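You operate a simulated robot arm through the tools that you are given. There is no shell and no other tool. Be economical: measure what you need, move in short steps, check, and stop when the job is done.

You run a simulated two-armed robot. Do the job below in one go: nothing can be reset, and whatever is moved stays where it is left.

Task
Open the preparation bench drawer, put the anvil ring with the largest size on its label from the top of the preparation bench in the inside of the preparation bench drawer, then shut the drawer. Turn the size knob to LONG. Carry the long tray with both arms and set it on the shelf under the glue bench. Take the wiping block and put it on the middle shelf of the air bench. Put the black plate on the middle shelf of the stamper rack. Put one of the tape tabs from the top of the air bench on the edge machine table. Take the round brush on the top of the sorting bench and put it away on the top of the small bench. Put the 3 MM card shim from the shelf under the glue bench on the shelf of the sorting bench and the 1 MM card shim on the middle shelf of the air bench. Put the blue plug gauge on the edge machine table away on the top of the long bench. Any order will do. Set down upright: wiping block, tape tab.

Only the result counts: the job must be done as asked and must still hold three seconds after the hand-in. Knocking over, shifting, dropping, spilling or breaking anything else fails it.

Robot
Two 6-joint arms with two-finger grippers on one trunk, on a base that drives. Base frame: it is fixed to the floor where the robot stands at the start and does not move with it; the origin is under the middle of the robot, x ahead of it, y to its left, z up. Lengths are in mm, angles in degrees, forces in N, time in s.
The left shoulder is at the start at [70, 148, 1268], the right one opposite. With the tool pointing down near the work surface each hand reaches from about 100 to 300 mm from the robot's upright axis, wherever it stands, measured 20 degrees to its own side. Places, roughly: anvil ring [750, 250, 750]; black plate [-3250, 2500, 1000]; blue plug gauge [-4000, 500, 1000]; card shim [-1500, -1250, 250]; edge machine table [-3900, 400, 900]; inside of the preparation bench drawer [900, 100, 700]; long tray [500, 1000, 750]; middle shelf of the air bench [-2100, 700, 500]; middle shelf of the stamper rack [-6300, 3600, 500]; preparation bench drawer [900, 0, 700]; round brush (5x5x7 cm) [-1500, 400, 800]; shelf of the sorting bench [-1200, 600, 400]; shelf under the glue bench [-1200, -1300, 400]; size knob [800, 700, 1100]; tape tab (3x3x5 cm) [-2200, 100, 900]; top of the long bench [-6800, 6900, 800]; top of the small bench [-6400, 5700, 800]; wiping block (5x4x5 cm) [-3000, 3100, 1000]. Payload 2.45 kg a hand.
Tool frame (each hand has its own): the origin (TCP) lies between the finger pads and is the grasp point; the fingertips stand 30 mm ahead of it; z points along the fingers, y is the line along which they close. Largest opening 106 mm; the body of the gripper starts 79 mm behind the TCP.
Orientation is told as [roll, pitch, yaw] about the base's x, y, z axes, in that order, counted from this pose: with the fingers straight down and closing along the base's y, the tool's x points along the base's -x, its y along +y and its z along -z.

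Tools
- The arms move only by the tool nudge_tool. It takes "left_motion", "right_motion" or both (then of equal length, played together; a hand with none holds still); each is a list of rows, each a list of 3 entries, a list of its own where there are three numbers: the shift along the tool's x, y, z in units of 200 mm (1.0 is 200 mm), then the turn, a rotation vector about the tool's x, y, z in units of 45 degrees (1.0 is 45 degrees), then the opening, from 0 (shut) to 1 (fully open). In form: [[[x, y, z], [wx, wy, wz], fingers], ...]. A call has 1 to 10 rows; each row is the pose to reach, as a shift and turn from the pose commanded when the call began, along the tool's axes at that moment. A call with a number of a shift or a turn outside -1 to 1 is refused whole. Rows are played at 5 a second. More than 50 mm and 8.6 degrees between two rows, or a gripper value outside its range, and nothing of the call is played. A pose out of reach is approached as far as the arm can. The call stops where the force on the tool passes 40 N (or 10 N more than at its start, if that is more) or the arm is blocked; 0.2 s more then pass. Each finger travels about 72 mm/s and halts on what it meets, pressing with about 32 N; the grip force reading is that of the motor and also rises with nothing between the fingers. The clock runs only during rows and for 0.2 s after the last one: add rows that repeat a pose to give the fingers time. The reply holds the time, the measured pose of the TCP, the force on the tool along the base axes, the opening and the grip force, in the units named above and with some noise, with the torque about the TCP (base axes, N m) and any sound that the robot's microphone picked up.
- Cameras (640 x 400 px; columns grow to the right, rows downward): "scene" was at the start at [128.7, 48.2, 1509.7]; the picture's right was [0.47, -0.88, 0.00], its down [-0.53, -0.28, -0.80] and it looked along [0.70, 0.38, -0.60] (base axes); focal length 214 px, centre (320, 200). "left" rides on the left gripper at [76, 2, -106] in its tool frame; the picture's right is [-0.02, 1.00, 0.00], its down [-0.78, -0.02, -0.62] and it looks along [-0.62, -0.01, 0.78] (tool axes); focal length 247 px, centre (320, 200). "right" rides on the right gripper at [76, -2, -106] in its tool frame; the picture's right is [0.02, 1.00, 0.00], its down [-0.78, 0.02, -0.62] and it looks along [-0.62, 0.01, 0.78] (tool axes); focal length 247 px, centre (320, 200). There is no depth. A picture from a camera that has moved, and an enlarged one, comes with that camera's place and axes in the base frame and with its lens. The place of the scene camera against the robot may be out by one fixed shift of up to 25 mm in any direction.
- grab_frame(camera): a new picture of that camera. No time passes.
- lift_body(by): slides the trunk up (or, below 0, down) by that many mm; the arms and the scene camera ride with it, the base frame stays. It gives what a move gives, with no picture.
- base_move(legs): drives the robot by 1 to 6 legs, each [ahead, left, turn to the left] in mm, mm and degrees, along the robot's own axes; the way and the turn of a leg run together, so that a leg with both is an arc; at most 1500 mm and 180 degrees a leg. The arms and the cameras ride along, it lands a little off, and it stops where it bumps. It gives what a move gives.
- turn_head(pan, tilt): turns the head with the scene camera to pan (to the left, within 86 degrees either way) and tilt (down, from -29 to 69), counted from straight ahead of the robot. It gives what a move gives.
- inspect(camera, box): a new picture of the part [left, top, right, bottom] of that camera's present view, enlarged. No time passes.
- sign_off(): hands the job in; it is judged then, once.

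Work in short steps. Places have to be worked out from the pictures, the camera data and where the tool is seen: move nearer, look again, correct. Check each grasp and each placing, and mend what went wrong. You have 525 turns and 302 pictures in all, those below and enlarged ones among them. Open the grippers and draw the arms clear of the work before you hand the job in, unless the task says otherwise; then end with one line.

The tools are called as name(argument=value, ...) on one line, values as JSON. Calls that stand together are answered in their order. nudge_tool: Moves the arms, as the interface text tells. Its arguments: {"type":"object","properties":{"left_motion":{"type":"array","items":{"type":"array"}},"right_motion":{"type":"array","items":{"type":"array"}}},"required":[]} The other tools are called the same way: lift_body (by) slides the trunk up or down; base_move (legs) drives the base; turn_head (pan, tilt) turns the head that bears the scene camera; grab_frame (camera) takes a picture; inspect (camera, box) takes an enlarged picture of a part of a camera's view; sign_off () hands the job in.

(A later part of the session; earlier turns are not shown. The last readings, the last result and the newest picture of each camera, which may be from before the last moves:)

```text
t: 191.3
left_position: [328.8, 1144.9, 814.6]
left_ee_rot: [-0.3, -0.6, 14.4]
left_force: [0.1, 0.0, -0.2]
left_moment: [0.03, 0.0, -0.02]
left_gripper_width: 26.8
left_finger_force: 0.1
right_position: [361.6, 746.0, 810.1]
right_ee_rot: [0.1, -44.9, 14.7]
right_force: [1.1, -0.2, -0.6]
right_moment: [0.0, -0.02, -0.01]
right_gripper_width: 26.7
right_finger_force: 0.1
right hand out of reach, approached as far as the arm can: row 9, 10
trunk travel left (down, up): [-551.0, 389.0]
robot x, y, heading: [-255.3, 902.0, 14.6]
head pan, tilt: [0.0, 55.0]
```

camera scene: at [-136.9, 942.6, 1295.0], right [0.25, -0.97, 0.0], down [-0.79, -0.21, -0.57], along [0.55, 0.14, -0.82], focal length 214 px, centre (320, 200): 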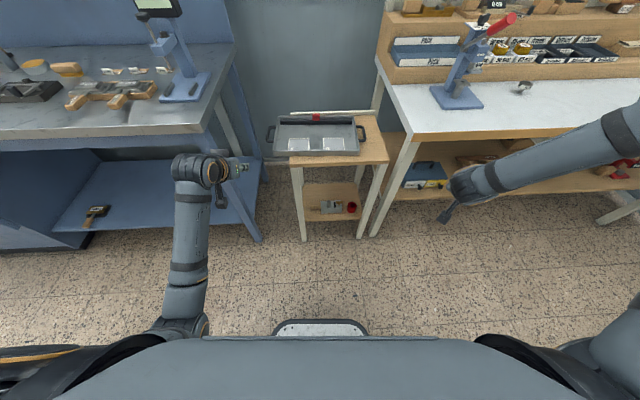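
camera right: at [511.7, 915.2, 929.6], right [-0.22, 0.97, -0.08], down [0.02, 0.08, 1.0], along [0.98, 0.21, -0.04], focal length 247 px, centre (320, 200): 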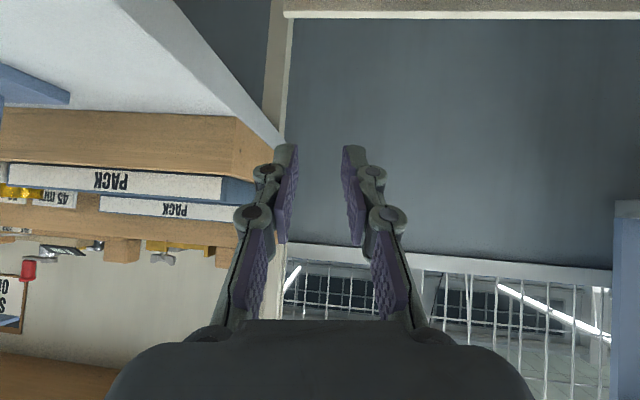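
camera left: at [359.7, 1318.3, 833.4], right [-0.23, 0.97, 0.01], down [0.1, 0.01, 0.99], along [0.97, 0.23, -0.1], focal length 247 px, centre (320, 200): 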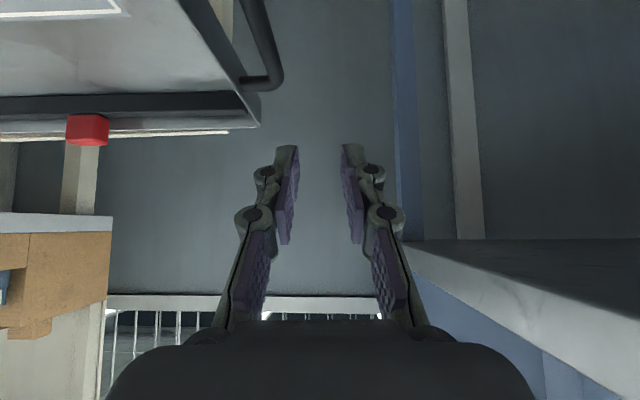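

Both hands are in place, 398 mm apart at bar height. I trim the left 15 mm inward and 4 mm down, then turn the base 7.6° left and approach part of the way.

nudge_tool(left_motion=[[[0, -0.04, 0.01], [0, 0, 0], 0.25], [[0, -0.075, 0.02], [0, 0, 0], 0.25], [[0, -0.075, 0.02], [0, 0, 0], 0.25]])

base_move(legs=[[60, 54, 7.6], [90, 0, 0]])

grab_frame(camera="left")

grab_frame(camera="right")

```text
t: 192.1
left_position: [331.2, 1128.2, 811.4]
left_ee_rot: [-0.2, -0.6, 14.3]
left_force: [0.5, 0.9, -0.4]
left_moment: [0.02, 0.0, -0.01]
left_gripper_width: 26.4
left_finger_force: 0.1
right_position: [361.4, 747.0, 810.1]
right_ee_rot: [0.1, -44.8, 14.5]
right_force: [-0.5, 0.3, -0.4]
right_moment: [-0.03, 0.01, -0.01]
right_gripper_width: 26.4
right_finger_force: 0.0
trunk travel left (down, up): [-551.0, 389.0]
robot x, y, heading: [-255.7, 904.2, 14.5]
head pan, tilt: [0.0, 55.0]
```

```text
t: 193.8
left_position: [419.0, 1307.7, 811.5]
left_ee_rot: [-0.3, -0.5, 21.9]
left_force: [-0.1, 0.0, 0.2]
left_moment: [-0.05, 0.01, -0.02]
left_gripper_width: 26.4
left_finger_force: 0.1
right_position: [498.9, 933.3, 810.6]
right_ee_rot: [0.0, -44.8, 22.1]
right_force: [1.2, -0.4, -0.6]
right_moment: [0.0, -0.01, 0.02]
right_gripper_width: 26.3
right_finger_force: 0.1
trunk travel left (down, up): [-551.0, 389.0]
robot x, y, heading: [-134.2, 1009.5, 22.1]
head pan, tilt: [0.0, 55.0]
```

```text
217 pictures are left
camera left: at [347.0, 1281.8, 916.5], right [-0.35, 0.94, -0.01], down [0.73, 0.28, 0.63], along [0.59, 0.22, -0.78], focal length 247 px, centre (320, 200)
```

left: 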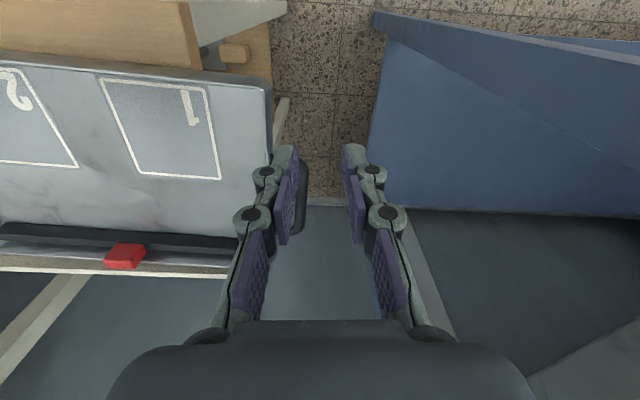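

```text
216 pictures are left
camera right: at [380.2, 883.7, 831.4], right [-0.39, 0.92, -0.01], down [0.1, 0.06, 0.99], along [0.91, 0.39, -0.12], focal length 247 px, centre (320, 200)
```

right: 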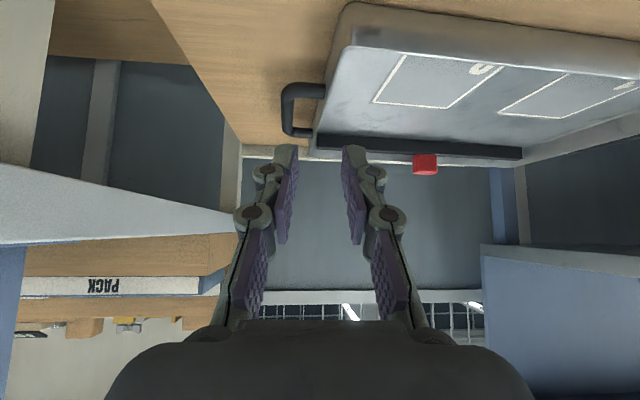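

Handle fixes agree: right (600, 942), left (508, 1317). I drive 86 ahead and 27 right, then lower 50 mm and look.

base_move(legs=[[86, -27, 0]])

lift_body(by=-45)

grab_frame(camera="left")

grab_frame(camera="right")

```text
t: 194.9
left_position: [510.0, 1313.9, 810.2]
left_ee_rot: [-0.2, -0.5, 21.8]
left_force: [0.7, -0.8, -0.6]
left_moment: [0.01, 0.05, 0.01]
left_gripper_width: 26.3
left_finger_force: 0.1
right_position: [588.2, 939.8, 809.6]
right_ee_rot: [0.1, -44.7, 22.0]
right_force: [0.0, 0.1, -0.4]
right_moment: [-0.02, 0.01, -0.02]
right_gripper_width: 26.7
right_finger_force: 0.1
trunk travel left (down, up): [-551.0, 389.0]
robot x, y, heading: [-48.0, 1017.1, 22.1]
head pan, tilt: [0.0, 55.0]
```

```text
t: 195.8
left_position: [509.8, 1313.1, 765.6]
left_ee_rot: [-0.4, -0.5, 21.8]
left_force: [0.1, 0.7, 0.4]
left_moment: [-0.04, -0.01, -0.02]
left_gripper_width: 26.4
left_finger_force: 0.2
right_position: [585.9, 938.5, 765.5]
right_ee_rot: [0.1, -44.9, 22.0]
right_force: [-0.4, 0.1, 0.0]
right_moment: [0.02, 0.0, 0.01]
right_gripper_width: 26.6
right_finger_force: 0.0
trunk travel left (down, up): [-506.0, 434.0]
robot x, y, heading: [-43.8, 1012.1, 22.2]
head pan, tilt: [0.0, 55.0]
```

```text
215 pictures are left
camera left: at [436.3, 1287.4, 872.2], right [-0.35, 0.94, -0.01], down [0.73, 0.28, 0.63], along [0.59, 0.22, -0.78], focal length 247 px, centre (320, 200)
```

left: 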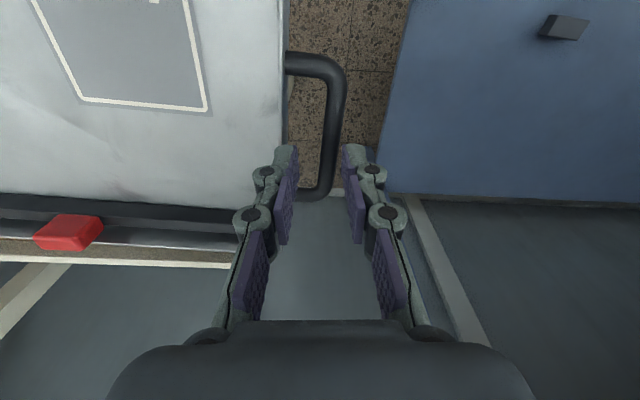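

```text
214 pictures are left
camera right: at [468.7, 889.4, 786.9], right [-0.39, 0.92, -0.01], down [0.1, 0.06, 0.99], along [0.92, 0.39, -0.12], focal length 247 px, centre (320, 200)
```

right: 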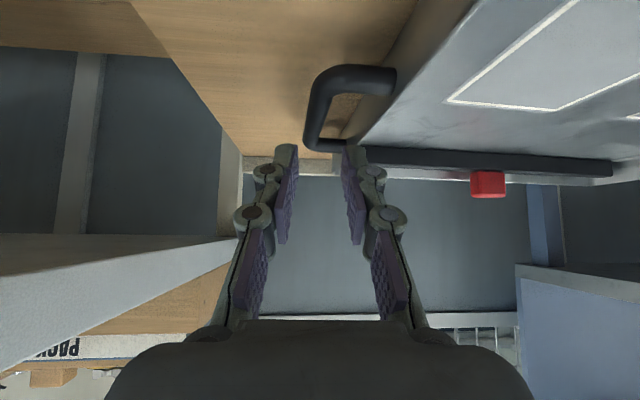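

The left bar lies 8 mm outside the left hand's middle and the right bar 4.5 mm outside the right's. I trim both outward and lower 33 mm.

nudge_tool(left_motion=[[[0, 0.02, 0], [0, 0, 0], 0.25], [[0, 0.042, 0], [0, 0, 0], 0.25], [[0, 0.042, 0], [0, 0, 0], 0.25]], right_motion=[[[0, -0.012, 0], [0, 0, 0], 0.25], [[0, -0.023, 0], [0, 0, 0], 0.25], [[0, -0.023, 0], [0, 0, 0], 0.25]])

lift_body(by=-20)

grab_frame(camera="left")

grab_frame(camera="right")

```text
t: 196.6
left_position: [504.4, 1322.0, 764.6]
left_ee_rot: [-0.3, -0.5, 21.7]
left_force: [0.4, -0.2, 0.6]
left_moment: [0.01, 0.0, 0.0]
left_gripper_width: 26.5
left_finger_force: 0.0
right_position: [588.8, 934.2, 764.8]
right_ee_rot: [0.2, -44.9, 22.0]
right_force: [-1.2, -0.7, 0.3]
right_moment: [0.02, -0.02, -0.01]
right_gripper_width: 26.4
right_finger_force: 0.0
trunk travel left (down, up): [-506.0, 434.0]
robot x, y, heading: [-47.2, 1017.6, 21.8]
head pan, tilt: [0.0, 55.0]
```

```text
t: 197.3
left_position: [503.9, 1320.9, 745.1]
left_ee_rot: [-0.3, -0.5, 21.8]
left_force: [0.2, 0.1, -0.1]
left_moment: [-0.01, 0.0, 0.02]
left_gripper_width: 26.4
left_finger_force: 0.0
right_position: [589.0, 933.1, 745.3]
right_ee_rot: [0.2, -45.0, 22.0]
right_force: [-0.6, 0.5, -0.3]
right_moment: [0.01, 0.04, 0.02]
right_gripper_width: 26.7
right_finger_force: 0.1
trunk travel left (down, up): [-486.0, 454.0]
robot x, y, heading: [-46.1, 1014.9, 21.9]
head pan, tilt: [0.0, 55.0]
```

```text
213 pictures are left
camera left: at [432.5, 1295.5, 851.4], right [-0.35, 0.94, -0.01], down [0.73, 0.28, 0.63], along [0.59, 0.22, -0.78], focal length 247 px, centre (320, 200)
```

left: 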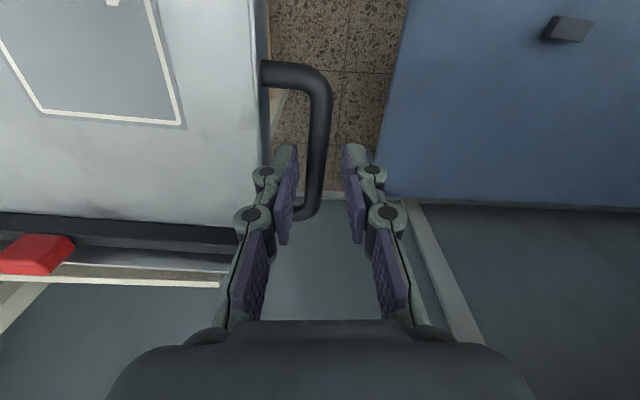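

```text
212 pictures are left
camera right: at [470.5, 884.9, 766.4], right [-0.39, 0.92, -0.01], down [0.1, 0.06, 0.99], along [0.92, 0.39, -0.12], focal length 247 px, centre (320, 200)
```

right: 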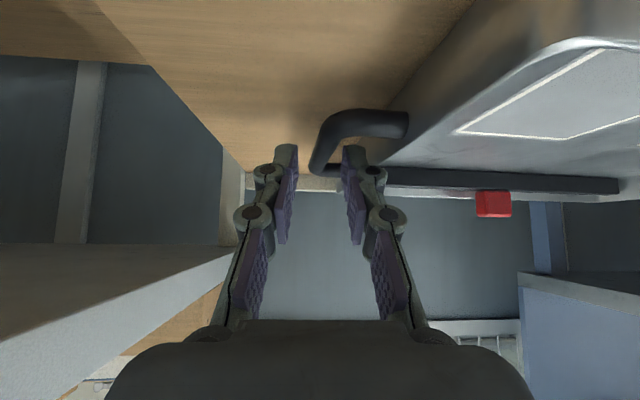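

Both bars run between the fingers. I lower the last 13 mm and close both hands.

lift_body(by=-13)

nudge_tool(left_motion=[[[0, 0, 0], [0, 0, 0], 0.15], [[0, 0, 0], [0, 0, 0], 0], [[0, 0, 0], [0, 0, 0], 0], [[0, 0, 0], [0, 0, 0], 0]], right_motion=[[[0, 0, 0], [0, 0, 0], 0.15], [[0, 0, 0], [0, 0, 0], 0], [[0, 0, 0], [0, 0, 0], 0], [[0, 0, 0], [0, 0, 0], 0]])

```text
t: 197.9
left_position: [504.5, 1321.9, 732.3]
left_ee_rot: [-0.3, -0.6, 21.9]
left_force: [-0.2, 0.9, 0.7]
left_moment: [-0.03, -0.01, 0.0]
left_gripper_width: 26.5
left_finger_force: 0.2
right_position: [589.3, 934.3, 732.3]
right_ee_rot: [0.2, -44.9, 22.1]
right_force: [0.3, -0.3, -0.3]
right_moment: [0.0, 0.0, -0.02]
right_gripper_width: 26.4
right_finger_force: 0.1
trunk travel left (down, up): [-473.0, 467.0]
robot x, y, heading: [-46.0, 1018.0, 22.0]
head pan, tilt: [0.0, 55.0]
```

```text
t: 198.9
left_position: [505.4, 1317.6, 731.2]
left_ee_rot: [-0.9, -0.4, 21.3]
left_force: [-3.0, -2.8, 1.4]
left_moment: [0.06, -0.34, -0.79]
left_gripper_width: 13.1
left_finger_force: 32.4
right_position: [588.0, 935.6, 731.8]
right_ee_rot: [0.3, -44.8, 21.9]
right_force: [3.4, 4.7, 0.3]
right_moment: [0.03, 0.34, -1.0]
right_gripper_width: 14.1
right_finger_force: 32.3
trunk travel left (down, up): [-473.0, 467.0]
robot x, y, heading: [-46.7, 1017.1, 21.8]
head pan, tilt: [0.0, 55.0]
stopped in row 4 (right hand): the force on the tool passed its limit at 41 N (the readings are from after the stop); the commanded pose is now the measured one
```

Both bars are gripped. I lift 60 mm and check.

lift_body(by=60)

grab_frame(camera="scene")

```text
t: 199.9
left_position: [505.4, 1317.8, 790.4]
left_ee_rot: [-0.8, -0.3, 21.4]
left_force: [-2.9, -6.6, -3.5]
left_moment: [-0.18, 0.44, -0.79]
left_gripper_width: 12.8
left_finger_force: 32.1
right_position: [589.9, 936.0, 791.9]
right_ee_rot: [0.2, -44.7, 22.1]
right_force: [3.9, 6.0, -2.3]
right_moment: [0.15, -0.35, -1.02]
right_gripper_width: 14.0
right_finger_force: 32.6
trunk travel left (down, up): [-533.0, 407.0]
robot x, y, heading: [-45.9, 1017.3, 22.0]
head pan, tilt: [0.0, 55.0]
```

```text
211 pictures are left
camera scene: at [70.0, 1069.2, 1276.8], right [0.37, -0.93, 0.0], down [-0.76, -0.31, -0.57], along [0.53, 0.21, -0.82], focal length 214 px, centre (320, 200)
```

scene: 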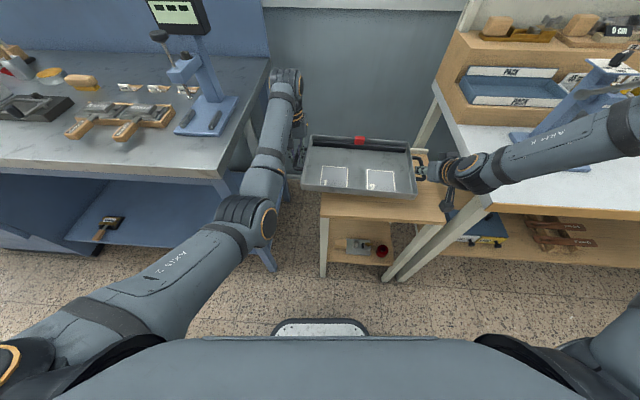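

The tray hangs level from both hands. Before driving I look left and right for obstacles.

turn_head(pan=86, tilt=35)

grab_frame(camera="scene")

turn_head(pan=-86, tilt=35)

grab_frame(camera="scene")

```text
t: 201.5
left_position: [506.1, 1317.5, 790.4]
left_ee_rot: [-1.0, -0.4, 21.5]
left_force: [-3.0, -9.3, -2.9]
left_moment: [-0.11, 0.0, -0.76]
left_gripper_width: 13.2
left_finger_force: 32.1
right_position: [589.2, 935.1, 792.5]
right_ee_rot: [0.2, -44.7, 22.1]
right_force: [2.7, 9.3, -1.6]
right_moment: [0.04, 0.11, -0.92]
right_gripper_width: 13.9
right_finger_force: 31.7
trunk travel left (down, up): [-533.0, 407.0]
robot x, y, heading: [-48.6, 1018.9, 21.9]
head pan, tilt: [85.9, 35.0]
```

```text
210 pictures are left
camera scene: at [-24.0, 1126.1, 1305.2], right [0.95, 0.31, 0.0], down [0.17, -0.55, -0.82], along [-0.25, 0.78, -0.57], focal length 214 px, centre (320, 200)
```

scene: 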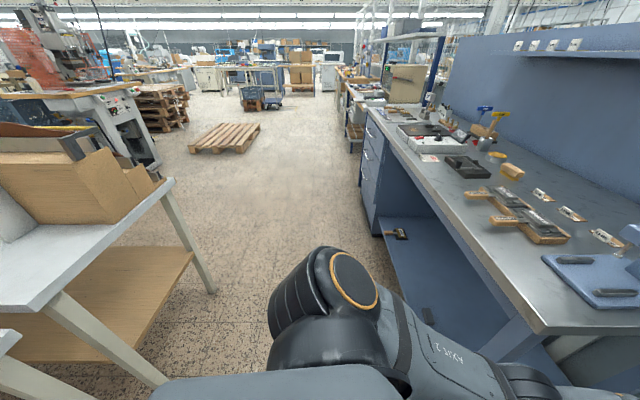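

```text
t: 204.1
left_position: [506.6, 1318.3, 791.6]
left_ee_rot: [-0.8, -0.4, 21.3]
left_force: [-2.0, -11.0, -2.0]
left_moment: [-0.15, 0.11, -0.76]
left_gripper_width: 12.9
left_finger_force: 32.2
right_position: [588.4, 935.3, 792.4]
right_ee_rot: [0.2, -44.6, 22.0]
right_force: [2.3, 10.8, -2.0]
right_moment: [0.14, -0.02, -0.9]
right_gripper_width: 13.9
right_finger_force: 31.9
trunk travel left (down, up): [-533.0, 407.0]
robot x, y, heading: [-47.1, 1017.3, 22.1]
head pan, tilt: [-85.9, 35.0]
```

```text
209 pictures are left
camera scene: at [41.5, 963.1, 1305.2], right [-0.9, -0.44, 0.0], down [-0.25, 0.52, -0.82], along [0.36, -0.74, -0.57], focal length 214 px, centre (320, 200)
```

scene: 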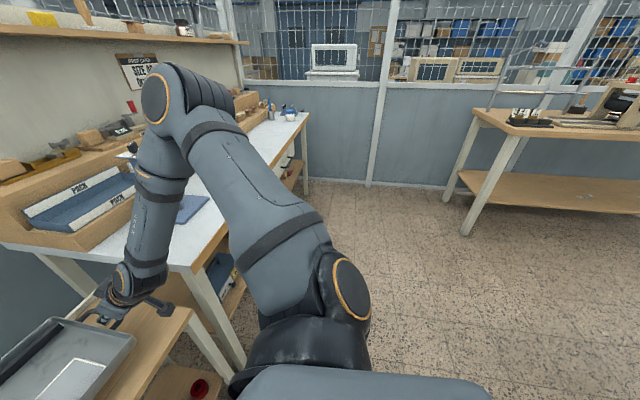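

The way is free ahead of the glue bench, whose near corner shows at about (-536, -830). I raise the tray well above bench height, back off 260 mm, and turn right.

lift_body(by=350)

base_move(legs=[[-260, 0, 0]])

base_move(legs=[[0, 0, -50], [0, 0, -46]])

turn_head(pan=0, tilt=40)

grab_frame(camera="scene")

```text
t: 207.5
left_position: [506.1, 1318.1, 1141.5]
left_ee_rot: [-0.8, -0.4, 21.4]
left_force: [-2.4, -13.1, -2.9]
left_moment: [-0.18, 0.02, -0.74]
left_gripper_width: 13.3
left_finger_force: 31.8
right_position: [588.4, 935.1, 1140.8]
right_ee_rot: [0.2, -44.7, 22.1]
right_force: [0.1, 12.5, -2.1]
right_moment: [0.13, 0.07, -0.86]
right_gripper_width: 14.3
right_finger_force: 32.2
trunk travel left (down, up): [-883.0, 57.0]
robot x, y, heading: [-47.1, 1016.7, 21.7]
head pan, tilt: [-85.9, 35.0]
```

```text
t: 209.4
left_position: [264.9, 1222.8, 1140.4]
left_ee_rot: [-0.8, -0.3, 21.5]
left_force: [-0.9, -13.4, -3.0]
left_moment: [-0.15, 0.01, -0.78]
left_gripper_width: 13.1
left_finger_force: 31.5
right_position: [349.1, 840.6, 1140.2]
right_ee_rot: [0.2, -44.7, 22.4]
right_force: [-0.1, 13.6, -2.3]
right_moment: [0.18, 0.1, -0.84]
right_gripper_width: 14.0
right_finger_force: 31.8
trunk travel left (down, up): [-883.0, 57.0]
robot x, y, heading: [-287.5, 916.9, 22.2]
head pan, tilt: [-85.9, 35.0]
```

```text
t: 214.2
left_position: [-37.1, 341.2, 1141.4]
left_ee_rot: [-0.9, -0.3, -73.7]
left_force: [-4.0, 4.7, -3.2]
left_moment: [0.09, 0.05, -0.73]
left_gripper_width: 13.0
left_finger_force: 31.7
right_position: [-425.9, 292.3, 1141.7]
right_ee_rot: [0.2, -44.6, -73.0]
right_force: [4.8, -4.5, -3.3]
right_moment: [-0.04, -0.02, -0.99]
right_gripper_width: 13.7
right_finger_force: 32.0
trunk travel left (down, up): [-883.0, 57.0]
robot x, y, heading: [-289.4, 919.6, -73.1]
head pan, tilt: [-85.9, 35.0]
```

```text
t: 215.8
left_position: [-38.2, 341.2, 1142.0]
left_ee_rot: [-0.9, -0.3, -73.9]
left_force: [-2.1, 4.6, -2.8]
left_moment: [0.52, 0.08, -0.74]
left_gripper_width: 13.3
left_finger_force: 31.8
right_position: [-425.1, 292.8, 1140.4]
right_ee_rot: [0.2, -44.7, -72.9]
right_force: [2.9, -4.0, -2.0]
right_moment: [-0.41, -0.1, -0.98]
right_gripper_width: 14.0
right_finger_force: 32.1
trunk travel left (down, up): [-883.0, 57.0]
robot x, y, heading: [-285.3, 917.9, -73.5]
head pan, tilt: [0.0, 40.0]
```

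```text
208 pictures are left
camera scene: at [-248.1, 794.6, 1647.6], right [-0.96, -0.29, 0.0], down [-0.19, 0.62, -0.77], along [0.22, -0.73, -0.64], focal length 214 px, centre (320, 200)
```

scene: 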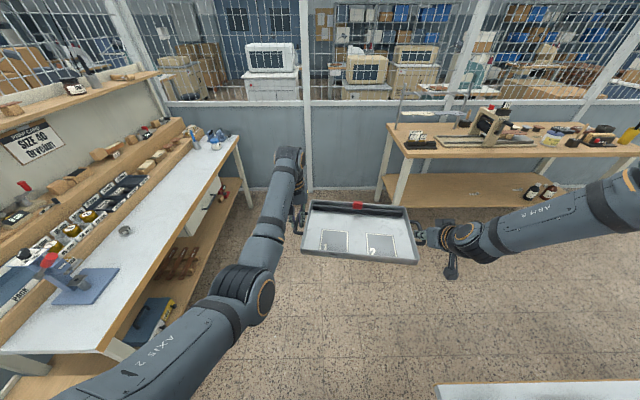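

The aisle ahead is clear and the glue bench lies ahead to the right. I drive ahead 850 mm and look again.

base_move(legs=[[850, 0, 0]])

turn_head(pan=-40, tilt=35)

grab_frame(camera="scene")

```text
t: 220.3
left_position: [217.8, -483.2, 1141.9]
left_ee_rot: [-0.9, -0.5, -73.5]
left_force: [-1.8, 4.6, -3.2]
left_moment: [0.07, 0.02, -0.71]
left_gripper_width: 13.0
left_finger_force: 32.6
right_position: [-171.1, -535.3, 1141.4]
right_ee_rot: [0.3, -44.7, -72.7]
right_force: [1.5, -4.0, -1.9]
right_moment: [-0.01, -0.03, -0.92]
right_gripper_width: 13.7
right_finger_force: 31.8
trunk travel left (down, up): [-883.0, 57.0]
robot x, y, heading: [-32.7, 91.3, -72.5]
head pan, tilt: [0.0, 40.0]
```

```text
t: 221.4
left_position: [217.5, -484.5, 1141.4]
left_ee_rot: [-0.9, -0.3, -73.4]
left_force: [-2.2, 4.1, -3.3]
left_moment: [0.46, 0.08, -0.77]
left_gripper_width: 12.5
left_finger_force: 32.1
right_position: [-170.5, -535.6, 1141.9]
right_ee_rot: [0.1, -44.8, -72.7]
right_force: [2.4, -5.0, -3.1]
right_moment: [-0.44, -0.09, -0.95]
right_gripper_width: 13.7
right_finger_force: 32.2
trunk travel left (down, up): [-883.0, 57.0]
robot x, y, heading: [-36.9, 95.1, -72.8]
head pan, tilt: [-40.0, 35.0]
```

```text
207 pictures are left
camera scene: at [-54.2, -32.1, 1655.1], right [-0.92, 0.39, 0.0], down [0.22, 0.53, -0.82], along [-0.32, -0.75, -0.57], focal length 214 px, centre (320, 200)
```

scene: 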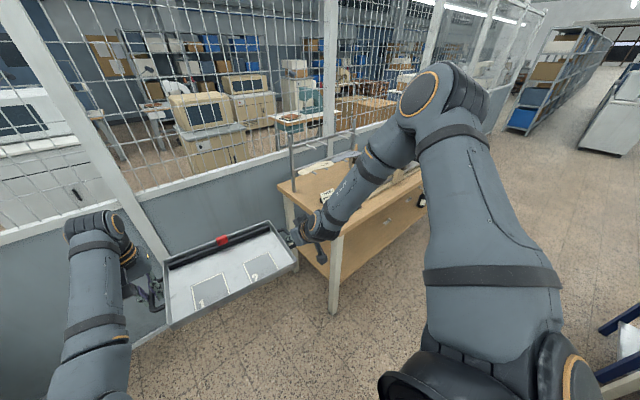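

I strafe right 650 mm along the glue bench, staying clear of it, and look at its shelf.

base_move(legs=[[0, -650, -1.2]])

turn_head(pan=-25, tilt=50)

grab_frame(camera="scene")

turn_head(pan=-80, tilt=35)

grab_frame(camera="scene")

```text
t: 225.0
left_position: [-403.0, -670.9, 1140.7]
left_ee_rot: [-0.9, -0.3, -74.3]
left_force: [-3.1, 3.9, -2.4]
left_moment: [0.09, 0.04, -0.73]
left_gripper_width: 13.2
left_finger_force: 31.6
right_position: [-791.0, -716.6, 1142.0]
right_ee_rot: [0.2, -44.7, -73.4]
right_force: [2.5, -3.8, -2.5]
right_moment: [-0.04, -0.03, -0.94]
right_gripper_width: 13.8
right_finger_force: 31.8
trunk travel left (down, up): [-883.0, 57.0]
robot x, y, heading: [-650.0, -95.5, -73.9]
head pan, tilt: [-40.0, 35.0]
```

```text
t: 225.7
left_position: [-403.6, -669.7, 1140.6]
left_ee_rot: [-0.9, -0.2, -74.3]
left_force: [-2.0, 4.3, -2.8]
left_moment: [0.21, 0.08, -0.77]
left_gripper_width: 12.9
left_finger_force: 32.2
right_position: [-790.1, -716.1, 1142.0]
right_ee_rot: [0.3, -44.7, -73.6]
right_force: [0.9, -4.9, -3.4]
right_moment: [-0.18, -0.05, -0.99]
right_gripper_width: 13.5
right_finger_force: 31.8
trunk travel left (down, up): [-883.0, 57.0]
robot x, y, heading: [-648.1, -94.8, -73.8]
head pan, tilt: [-25.0, 50.0]
```

```text
206 pictures are left
camera scene: at [-644.5, -210.7, 1633.4], right [-0.99, 0.15, 0.0], down [0.12, 0.76, -0.64], along [-0.1, -0.64, -0.77], focal length 214 px, centre (320, 200)
```

scene: 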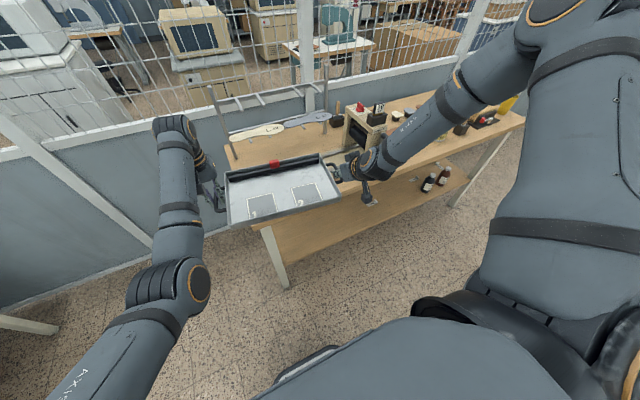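

```text
t: 227.0
left_position: [-402.0, -671.4, 1141.3]
left_ee_rot: [-1.0, -0.3, -74.4]
left_force: [-2.5, 4.3, -1.6]
left_moment: [0.31, 0.09, -0.78]
left_gripper_width: 13.0
left_finger_force: 31.9
right_position: [-790.4, -717.0, 1141.2]
right_ee_rot: [0.2, -44.7, -73.7]
right_force: [2.0, -4.3, -3.6]
right_moment: [-0.24, -0.03, -0.95]
right_gripper_width: 14.0
right_finger_force: 32.4
trunk travel left (down, up): [-883.0, 57.0]
robot x, y, heading: [-651.3, -88.9, -73.9]
head pan, tilt: [-80.0, 35.0]
```

```text
205 pictures are left
camera scene: at [-711.4, -173.6, 1655.1], right [-0.44, 0.9, 0.0], down [0.51, 0.25, -0.82], along [-0.73, -0.36, -0.57], focal length 214 px, centre (320, 200)
```

scene: 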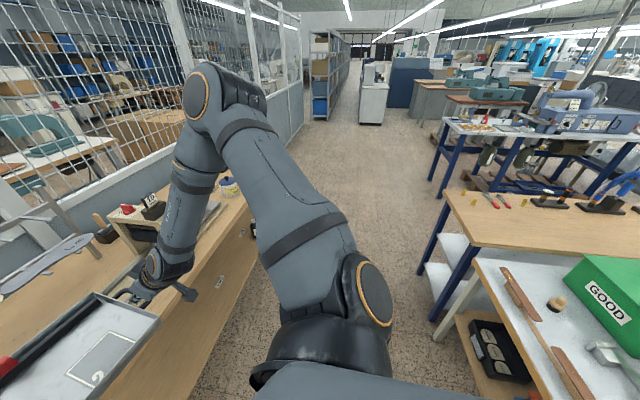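

I can now see the glue shelf (z about 415, front edge near the bench front) with free space at its left part; the shims and bottles lie further right. I move to a standoff in front of that part, turned so the tray lies parallel to the bench, then lower.

base_move(legs=[[-114, -341, 0], [0, 0, 7.6]])

lift_body(by=-400)

turn_head(pan=-5, tilt=30)

grab_frame(camera="scene")

```text
t: 229.9
left_position: [-687.7, -617.8, 1141.0]
left_ee_rot: [-0.8, -0.3, -66.8]
left_force: [-1.5, 4.2, -2.4]
left_moment: [0.14, 0.02, -0.75]
left_gripper_width: 13.0
left_finger_force: 31.7
right_position: [-1067.2, -712.4, 1141.6]
right_ee_rot: [0.2, -44.6, -66.4]
right_force: [1.9, -3.8, -3.3]
right_moment: [-0.06, 0.0, -0.98]
right_gripper_width: 13.4
right_finger_force: 31.7
trunk travel left (down, up): [-883.0, 57.0]
robot x, y, heading: [-1007.4, -75.5, -66.5]
head pan, tilt: [-80.0, 35.0]
```

```text
t: 233.7
left_position: [-685.7, -617.1, 741.3]
left_ee_rot: [-0.9, -0.4, -67.0]
left_force: [-1.5, 3.9, -2.7]
left_moment: [0.01, 0.0, -0.73]
left_gripper_width: 13.0
left_finger_force: 32.1
right_position: [-1064.8, -711.7, 741.4]
right_ee_rot: [0.2, -44.7, -66.2]
right_force: [1.8, -3.5, -2.5]
right_moment: [0.09, 0.04, -0.94]
right_gripper_width: 13.8
right_finger_force: 31.5
trunk travel left (down, up): [-483.0, 457.0]
robot x, y, heading: [-1001.1, -75.5, -66.5]
head pan, tilt: [-80.0, 35.0]
```

```text
t: 235.2
left_position: [-685.8, -616.9, 741.0]
left_ee_rot: [-0.9, -0.3, -67.1]
left_force: [-1.2, 4.1, -1.7]
left_moment: [0.06, 0.03, -0.75]
left_gripper_width: 12.9
left_finger_force: 32.2
right_position: [-1064.1, -711.9, 741.0]
right_ee_rot: [0.2, -44.8, -66.2]
right_force: [2.0, -3.1, -2.2]
right_moment: [-0.03, -0.03, -0.92]
right_gripper_width: 13.6
right_finger_force: 31.9
trunk travel left (down, up): [-483.0, 457.0]
robot x, y, heading: [-1002.7, -76.8, -66.5]
head pan, tilt: [-5.0, 30.0]
```

```text
204 pictures are left
camera scene: at [-952.6, -200.3, 1262.9], right [-0.95, -0.32, 0.0], down [-0.16, 0.47, -0.87], along [0.28, -0.82, -0.5], focal length 214 px, centre (320, 200)
```

scene: 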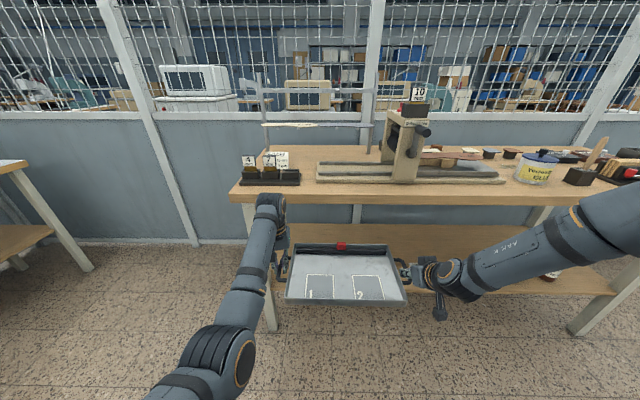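

I lower further to just above shelf height and look at the shelf opening.

lift_body(by=-215)

turn_head(pan=-5, tilt=25)

grab_frame(camera="scene")

grab_frame(camera="right")

```text
t: 237.4
left_position: [-686.6, -616.8, 526.8]
left_ee_rot: [-0.9, -0.4, -67.0]
left_force: [-2.2, 3.1, -2.7]
left_moment: [0.07, 0.06, -0.75]
left_gripper_width: 13.1
left_finger_force: 31.9
right_position: [-1064.9, -712.7, 526.7]
right_ee_rot: [0.3, -44.7, -66.1]
right_force: [2.3, -4.8, -2.7]
right_moment: [0.02, 0.0, -0.91]
right_gripper_width: 13.3
right_finger_force: 31.7
trunk travel left (down, up): [-268.0, 672.0]
robot x, y, heading: [-1005.0, -75.4, -66.3]
head pan, tilt: [-5.0, 30.0]
```

```text
t: 238.1
left_position: [-686.0, -618.2, 527.2]
left_ee_rot: [-0.9, -0.3, -67.0]
left_force: [-1.9, 4.2, -2.9]
left_moment: [0.08, 0.03, -0.75]
left_gripper_width: 12.8
left_finger_force: 31.6
right_position: [-1065.3, -712.2, 527.4]
right_ee_rot: [0.4, -44.7, -66.2]
right_force: [2.4, -4.1, -2.6]
right_moment: [-0.01, -0.05, -0.91]
right_gripper_width: 13.6
right_finger_force: 32.0
trunk travel left (down, up): [-268.0, 672.0]
robot x, y, heading: [-1001.0, -73.7, -66.2]
head pan, tilt: [-5.0, 25.0]
```

```text
203 pictures are left
camera scene: at [-952.1, -201.7, 1055.8], right [-0.95, -0.32, 0.0], down [-0.14, 0.4, -0.91], along [0.29, -0.86, -0.42], focal length 214 px, centre (320, 200)
```

scene: 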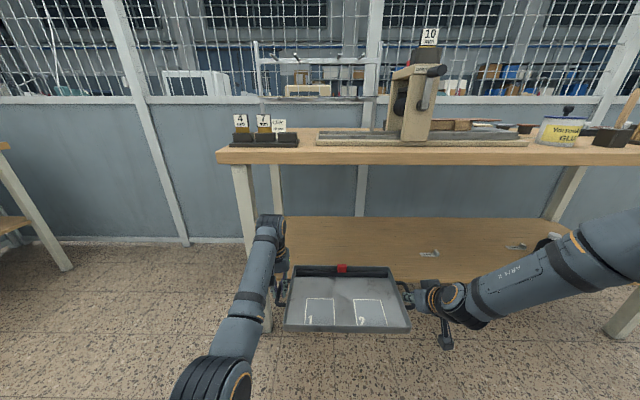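

```text
202 pictures are left
camera right: at [-1118.5, -594.3, 548.0], right [0.91, 0.42, -0.01], down [0.06, -0.1, 0.99], along [0.42, -0.9, -0.12], focal length 247 px, centre (320, 200)
```

right: 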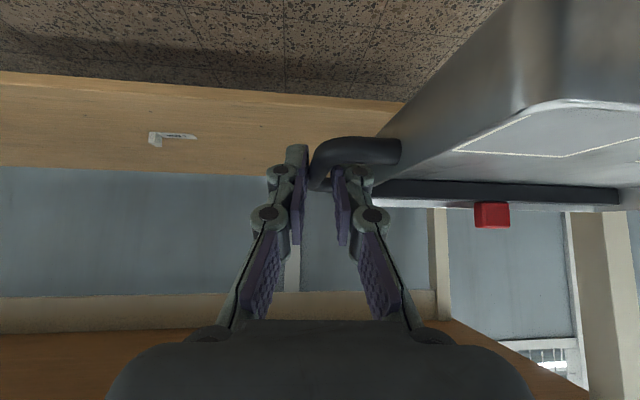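

The shelf surface is near z 355 with its front edge at the bench front, and one shim shows well to the right. I lower to carry the tray about 50 mm above the shelf and slide it in halfway.

lift_body(by=-77)

base_move(legs=[[190, -26, 0]])

grab_frame(camera="scene")

grab_frame(camera="left")

```text
t: 239.2
left_position: [-686.1, -617.3, 449.1]
left_ee_rot: [-0.9, -0.4, -67.0]
left_force: [-2.2, 3.5, -1.8]
left_moment: [0.08, 0.02, -0.72]
left_gripper_width: 12.8
left_finger_force: 31.9
right_position: [-1064.8, -711.4, 449.4]
right_ee_rot: [0.2, -44.7, -66.2]
right_force: [1.4, -3.9, -2.6]
right_moment: [0.01, -0.01, -0.9]
right_gripper_width: 13.3
right_finger_force: 31.9
trunk travel left (down, up): [-191.0, 749.0]
robot x, y, heading: [-1003.5, -74.0, -66.4]
head pan, tilt: [-5.0, 25.0]
```

```text
t: 240.8
left_position: [-633.6, -801.8, 447.9]
left_ee_rot: [-0.9, -0.3, -67.0]
left_force: [-3.0, 3.0, -1.4]
left_moment: [0.06, 0.01, -0.75]
left_gripper_width: 12.7
left_finger_force: 32.5
right_position: [-1011.6, -896.4, 448.8]
right_ee_rot: [0.2, -44.7, -66.2]
right_force: [1.9, -3.4, -2.3]
right_moment: [-0.01, -0.01, -0.87]
right_gripper_width: 13.6
right_finger_force: 32.2
trunk travel left (down, up): [-191.0, 749.0]
robot x, y, heading: [-951.0, -258.9, -66.1]
head pan, tilt: [-5.0, 25.0]
```

```text
201 pictures are left
camera scene: at [-899.4, -387.1, 978.8], right [-0.95, -0.32, 0.0], down [-0.14, 0.4, -0.91], along [0.29, -0.86, -0.42], focal length 214 px, centre (320, 200)
```

scene: 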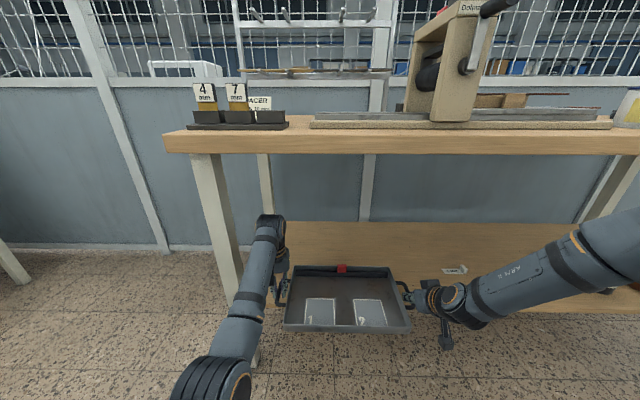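

```text
200 pictures are left
camera left: at [-659.6, -729.8, 555.3], right [0.93, 0.37, -0.01], down [0.3, -0.72, 0.63], along [0.22, -0.58, -0.78], focal length 247 px, centre (320, 200)
```

left: 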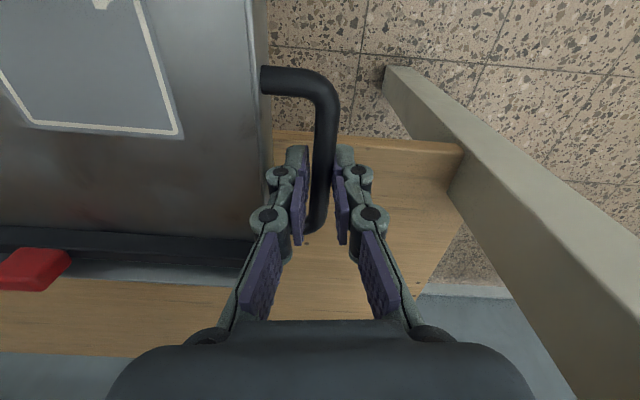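

The shelf spans v from -609 to -942 and the tray lines up well. I slide in the last 170 mm.

base_move(legs=[[168, -23, 0]])

grab_frame(camera="left")

grab_frame(camera="scene")

```text
t: 242.3
left_position: [-585.3, -966.9, 447.8]
left_ee_rot: [-0.9, -0.3, -66.9]
left_force: [-2.2, 3.3, -1.5]
left_moment: [0.5, 0.16, -0.74]
left_gripper_width: 13.0
left_finger_force: 32.5
right_position: [-964.6, -1063.2, 448.8]
right_ee_rot: [0.2, -44.7, -66.2]
right_force: [2.9, -4.8, -3.1]
right_moment: [-0.42, -0.13, -0.9]
right_gripper_width: 13.5
right_finger_force: 31.6
trunk travel left (down, up): [-191.0, 749.0]
robot x, y, heading: [-901.8, -423.1, -66.3]
head pan, tilt: [-5.0, 25.0]
```

```text
199 pictures are left
camera left: at [-612.2, -895.3, 555.2], right [0.93, 0.37, -0.01], down [0.3, -0.72, 0.62], along [0.22, -0.58, -0.78], focal length 247 px, centre (320, 200)
```

left: 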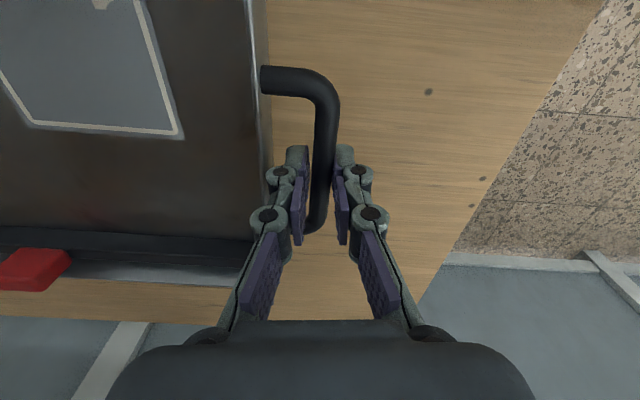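

```text
198 pictures are left
camera scene: at [-852.0, -552.6, 978.8], right [-0.95, -0.32, 0.0], down [-0.14, 0.4, -0.91], along [0.29, -0.86, -0.42], focal length 214 px, centre (320, 200)
```

scene: 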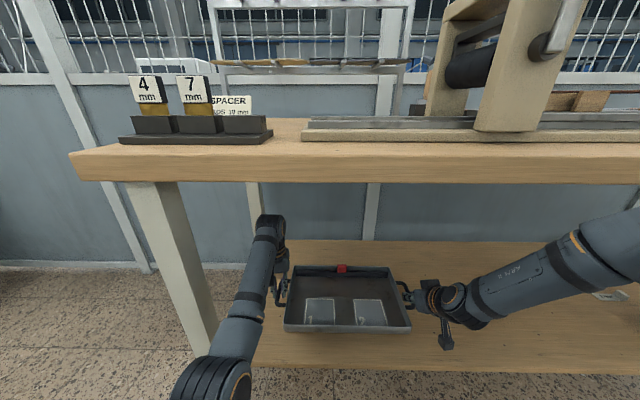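

The tray is fully over the shelf. I lower it, feeling for contact.

lift_body(by=-38)

lift_body(by=-8)

```text
t: 243.1
left_position: [-586.7, -966.1, 411.0]
left_ee_rot: [-0.9, -0.2, -66.9]
left_force: [-1.8, 3.3, -2.2]
left_moment: [0.26, 0.1, -0.75]
left_gripper_width: 13.1
left_finger_force: 31.8
right_position: [-965.7, -1062.8, 411.0]
right_ee_rot: [0.1, -44.8, -66.1]
right_force: [2.1, -4.0, -2.1]
right_moment: [-0.17, -0.08, -0.92]
right_gripper_width: 13.3
right_finger_force: 32.2
trunk travel left (down, up): [-153.0, 787.0]
robot x, y, heading: [-902.9, -425.1, -66.4]
head pan, tilt: [-5.0, 25.0]
```

```text
t: 243.7
left_position: [-585.3, -966.9, 402.6]
left_ee_rot: [-0.9, -0.2, -66.9]
left_force: [-3.1, 3.8, -3.1]
left_moment: [0.47, 0.13, -0.77]
left_gripper_width: 13.1
left_finger_force: 32.3
right_position: [-964.1, -1063.4, 404.5]
right_ee_rot: [0.2, -44.8, -66.1]
right_force: [2.3, -4.1, -1.5]
right_moment: [-0.39, -0.14, -0.89]
right_gripper_width: 13.6
right_finger_force: 31.8
trunk travel left (down, up): [-145.0, 795.0]
robot x, y, heading: [-899.7, -423.3, -66.5]
head pan, tilt: [-5.0, 25.0]
```

lift_body(by=-8)

lift_body(by=-6)

lift_body(by=-6)

```text
t: 244.2
left_position: [-586.3, -967.3, 394.1]
left_ee_rot: [-1.0, -0.3, -66.9]
left_force: [-1.9, 4.8, -1.2]
left_moment: [0.35, 0.14, -0.74]
left_gripper_width: 12.9
left_finger_force: 32.0
right_position: [-964.0, -1062.2, 396.2]
right_ee_rot: [0.2, -44.8, -66.2]
right_force: [1.6, -4.4, -2.9]
right_moment: [-0.23, -0.1, -0.89]
right_gripper_width: 13.5
right_finger_force: 32.2
trunk travel left (down, up): [-137.0, 803.0]
robot x, y, heading: [-902.1, -422.1, -66.1]
head pan, tilt: [-5.0, 25.0]
```

```text
t: 244.8
left_position: [-585.7, -967.4, 391.4]
left_ee_rot: [-1.0, -0.7, -66.9]
left_force: [-3.3, -0.7, 4.3]
left_moment: [-0.12, 0.01, -0.71]
left_gripper_width: 13.1
left_finger_force: 31.7
right_position: [-963.8, -1063.4, 393.3]
right_ee_rot: [-0.1, -45.1, -66.0]
right_force: [5.6, -0.8, 16.5]
right_moment: [-0.15, -0.12, -0.89]
right_gripper_width: 13.2
right_finger_force: 32.0
trunk travel left (down, up): [-131.0, 809.0]
robot x, y, heading: [-902.9, -428.0, -66.3]
head pan, tilt: [-5.0, 25.0]
```

```text
t: 245.3
left_position: [-586.0, -966.5, 389.3]
left_ee_rot: [-1.1, -1.0, -66.9]
left_force: [-3.2, -2.6, 28.4]
left_moment: [0.37, -0.05, -0.76]
left_gripper_width: 12.6
left_finger_force: 32.5
right_position: [-964.0, -1061.0, 389.4]
right_ee_rot: [-0.1, -45.3, -66.0]
right_force: [10.4, -5.5, 18.7]
right_moment: [-0.28, 0.17, -0.93]
right_gripper_width: 13.5
right_finger_force: 32.3
trunk travel left (down, up): [-125.0, 815.0]
robot x, y, heading: [-902.0, -424.1, -66.2]
head pan, tilt: [-5.0, 25.0]
```

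The tray is down on the shelf. I open both hands.

lift_body(by=3)

nudge_tool(left_motion=[[[0, 0, 0], [0, 0, 0], 0.15], [[0, 0, 0], [0, 0, 0], 0.24], [[0, 0, 0], [0, 0, 0], 0.24], [[0, 0, 0], [0, 0, 0], 0.24]], right_motion=[[[0, 0, 0], [0, 0, 0], 0.15], [[0, 0, 0], [0, 0, 0], 0.24], [[0, 0, 0], [0, 0, 0], 0.24], [[0, 0, 0], [0, 0, 0], 0.24]])

grab_frame(camera="left")

grab_frame(camera="right")

```text
t: 245.9
left_position: [-585.5, -967.6, 389.0]
left_ee_rot: [-1.0, -0.7, -67.0]
left_force: [-3.8, -2.3, 26.7]
left_moment: [-0.68, -0.38, -0.82]
left_gripper_width: 12.8
left_finger_force: 32.0
right_position: [-965.1, -1060.4, 388.7]
right_ee_rot: [0.3, -44.9, -66.1]
right_force: [10.8, -6.7, 6.1]
right_moment: [-0.83, -0.17, -0.97]
right_gripper_width: 13.8
right_finger_force: 31.6
trunk travel left (down, up): [-128.0, 812.0]
robot x, y, heading: [-904.2, -426.6, -66.4]
head pan, tilt: [-5.0, 25.0]
```

```text
t: 246.9
left_position: [-585.9, -966.4, 387.8]
left_ee_rot: [-0.9, -0.5, -67.0]
left_force: [5.5, -7.5, 19.0]
left_moment: [-0.17, 0.11, 0.02]
left_gripper_width: 26.5
left_finger_force: 0.0
right_position: [-965.9, -1060.2, 389.9]
right_ee_rot: [0.2, -44.9, -66.3]
right_force: [-1.0, 2.7, 5.1]
right_moment: [0.0, -0.04, 0.01]
right_gripper_width: 25.4
right_finger_force: 0.1
trunk travel left (down, up): [-128.0, 812.0]
robot x, y, heading: [-901.5, -426.4, -66.0]
head pan, tilt: [-5.0, 25.0]
```

```text
197 pictures are left
camera left: at [-612.7, -893.8, 494.5], right [0.93, 0.37, -0.02], down [0.3, -0.72, 0.63], along [0.22, -0.59, -0.78], focal length 247 px, centre (320, 200)
```

left: 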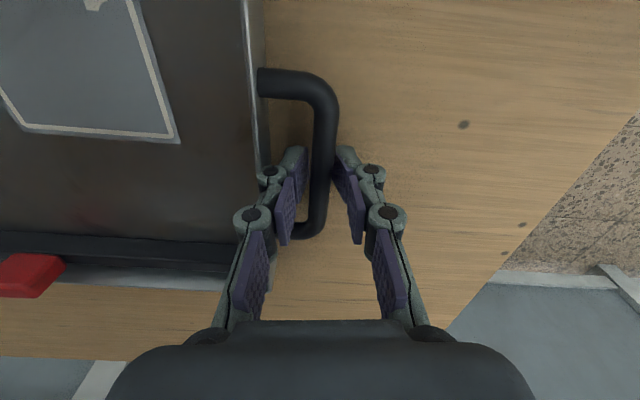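

```text
196 pictures are left
camera right: at [-1018.5, -943.6, 409.4], right [0.91, 0.42, -0.01], down [0.06, -0.1, 0.99], along [0.42, -0.9, -0.12], focal length 247 px, centre (320, 200)
```

right: 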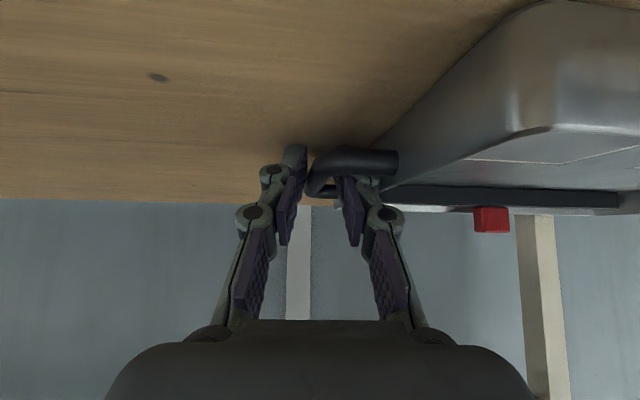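

Both bars are free. I rise 75 mm and back out along the way I came.

lift_body(by=75)

grab_frame(camera="scene")

base_move(legs=[[-350, 45, 0]])

grab_frame(camera="scene")

```text
t: 248.0
left_position: [-585.1, -968.1, 461.8]
left_ee_rot: [-0.8, -0.2, -67.0]
left_force: [0.7, 1.3, 0.6]
left_moment: [0.01, -0.02, -0.02]
left_gripper_width: 25.3
left_finger_force: 0.1
right_position: [-964.4, -1062.0, 461.5]
right_ee_rot: [0.2, -44.8, -66.2]
right_force: [0.8, -0.9, 1.0]
right_moment: [0.0, 0.04, -0.04]
right_gripper_width: 25.1
right_finger_force: 0.1
trunk travel left (down, up): [-203.0, 737.0]
robot x, y, heading: [-905.9, -424.8, -66.5]
head pan, tilt: [-5.0, 25.0]
```

```text
195 pictures are left
camera scene: at [-852.1, -551.9, 990.9], right [-0.95, -0.32, 0.0], down [-0.14, 0.4, -0.91], along [0.29, -0.86, -0.42], focal length 214 px, centre (320, 200)
```

scene: 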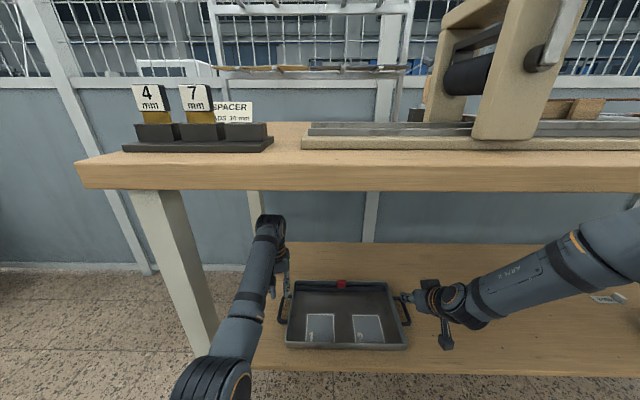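

```text
t: 250.3
left_position: [-684.4, -628.4, 462.2]
left_ee_rot: [-0.9, -0.4, -66.9]
left_force: [-0.2, 0.6, 0.5]
left_moment: [0.05, -0.02, 0.02]
left_gripper_width: 25.6
left_finger_force: 0.0
right_position: [-1064.7, -723.3, 462.4]
right_ee_rot: [0.2, -44.8, -66.1]
right_force: [0.1, 0.1, -0.5]
right_moment: [0.0, 0.02, -0.01]
right_gripper_width: 25.3
right_finger_force: 0.0
trunk travel left (down, up): [-203.0, 737.0]
robot x, y, heading: [-1005.0, -83.2, -66.0]
head pan, tilt: [-5.0, 25.0]
```

```text
194 pictures are left
camera scene: at [-951.7, -212.3, 991.0], right [-0.95, -0.32, 0.0], down [-0.14, 0.4, -0.91], along [0.29, -0.86, -0.42], focal length 214 px, centre (320, 200)
```

scene: 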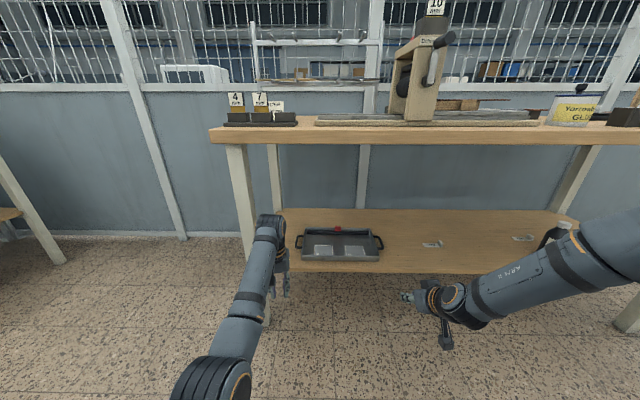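

The tray sits on the shelf. Two shims lie to its right; I zoom in on them.

inspect(camera="scene", box=[410, 230, 450, 255])

inspect(camera="scene", box=[502, 225, 542, 250])

```text
16.00 times, centred on (430, 242) of scene
camera zoom: at [-951.7, -212.3, 991.0], right [-0.95, -0.32, 0.0], down [-0.14, 0.4, -0.91], along [0.29, -0.86, -0.42], focal length 3432 px, centre (-1440, -480)
```

zoom: 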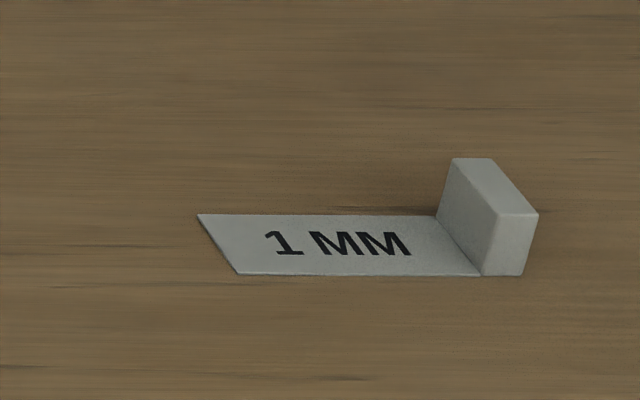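

```text
16.00 times, centred on (522, 238) of scene
camera zoom: at [-951.7, -212.3, 991.0], right [-0.95, -0.32, 0.0], down [-0.14, 0.4, -0.91], along [0.29, -0.86, -0.42], focal length 3432 px, centre (-2912, -400)
```

zoom: 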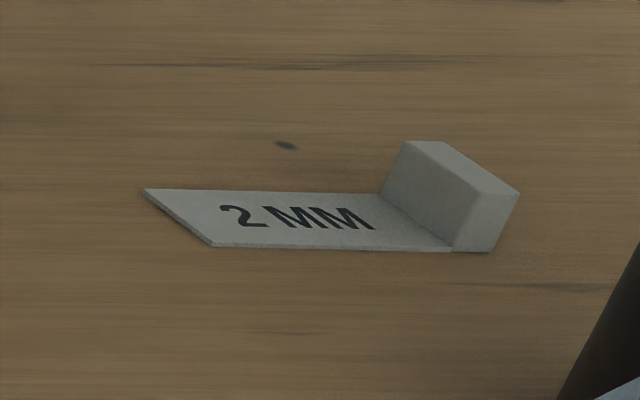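

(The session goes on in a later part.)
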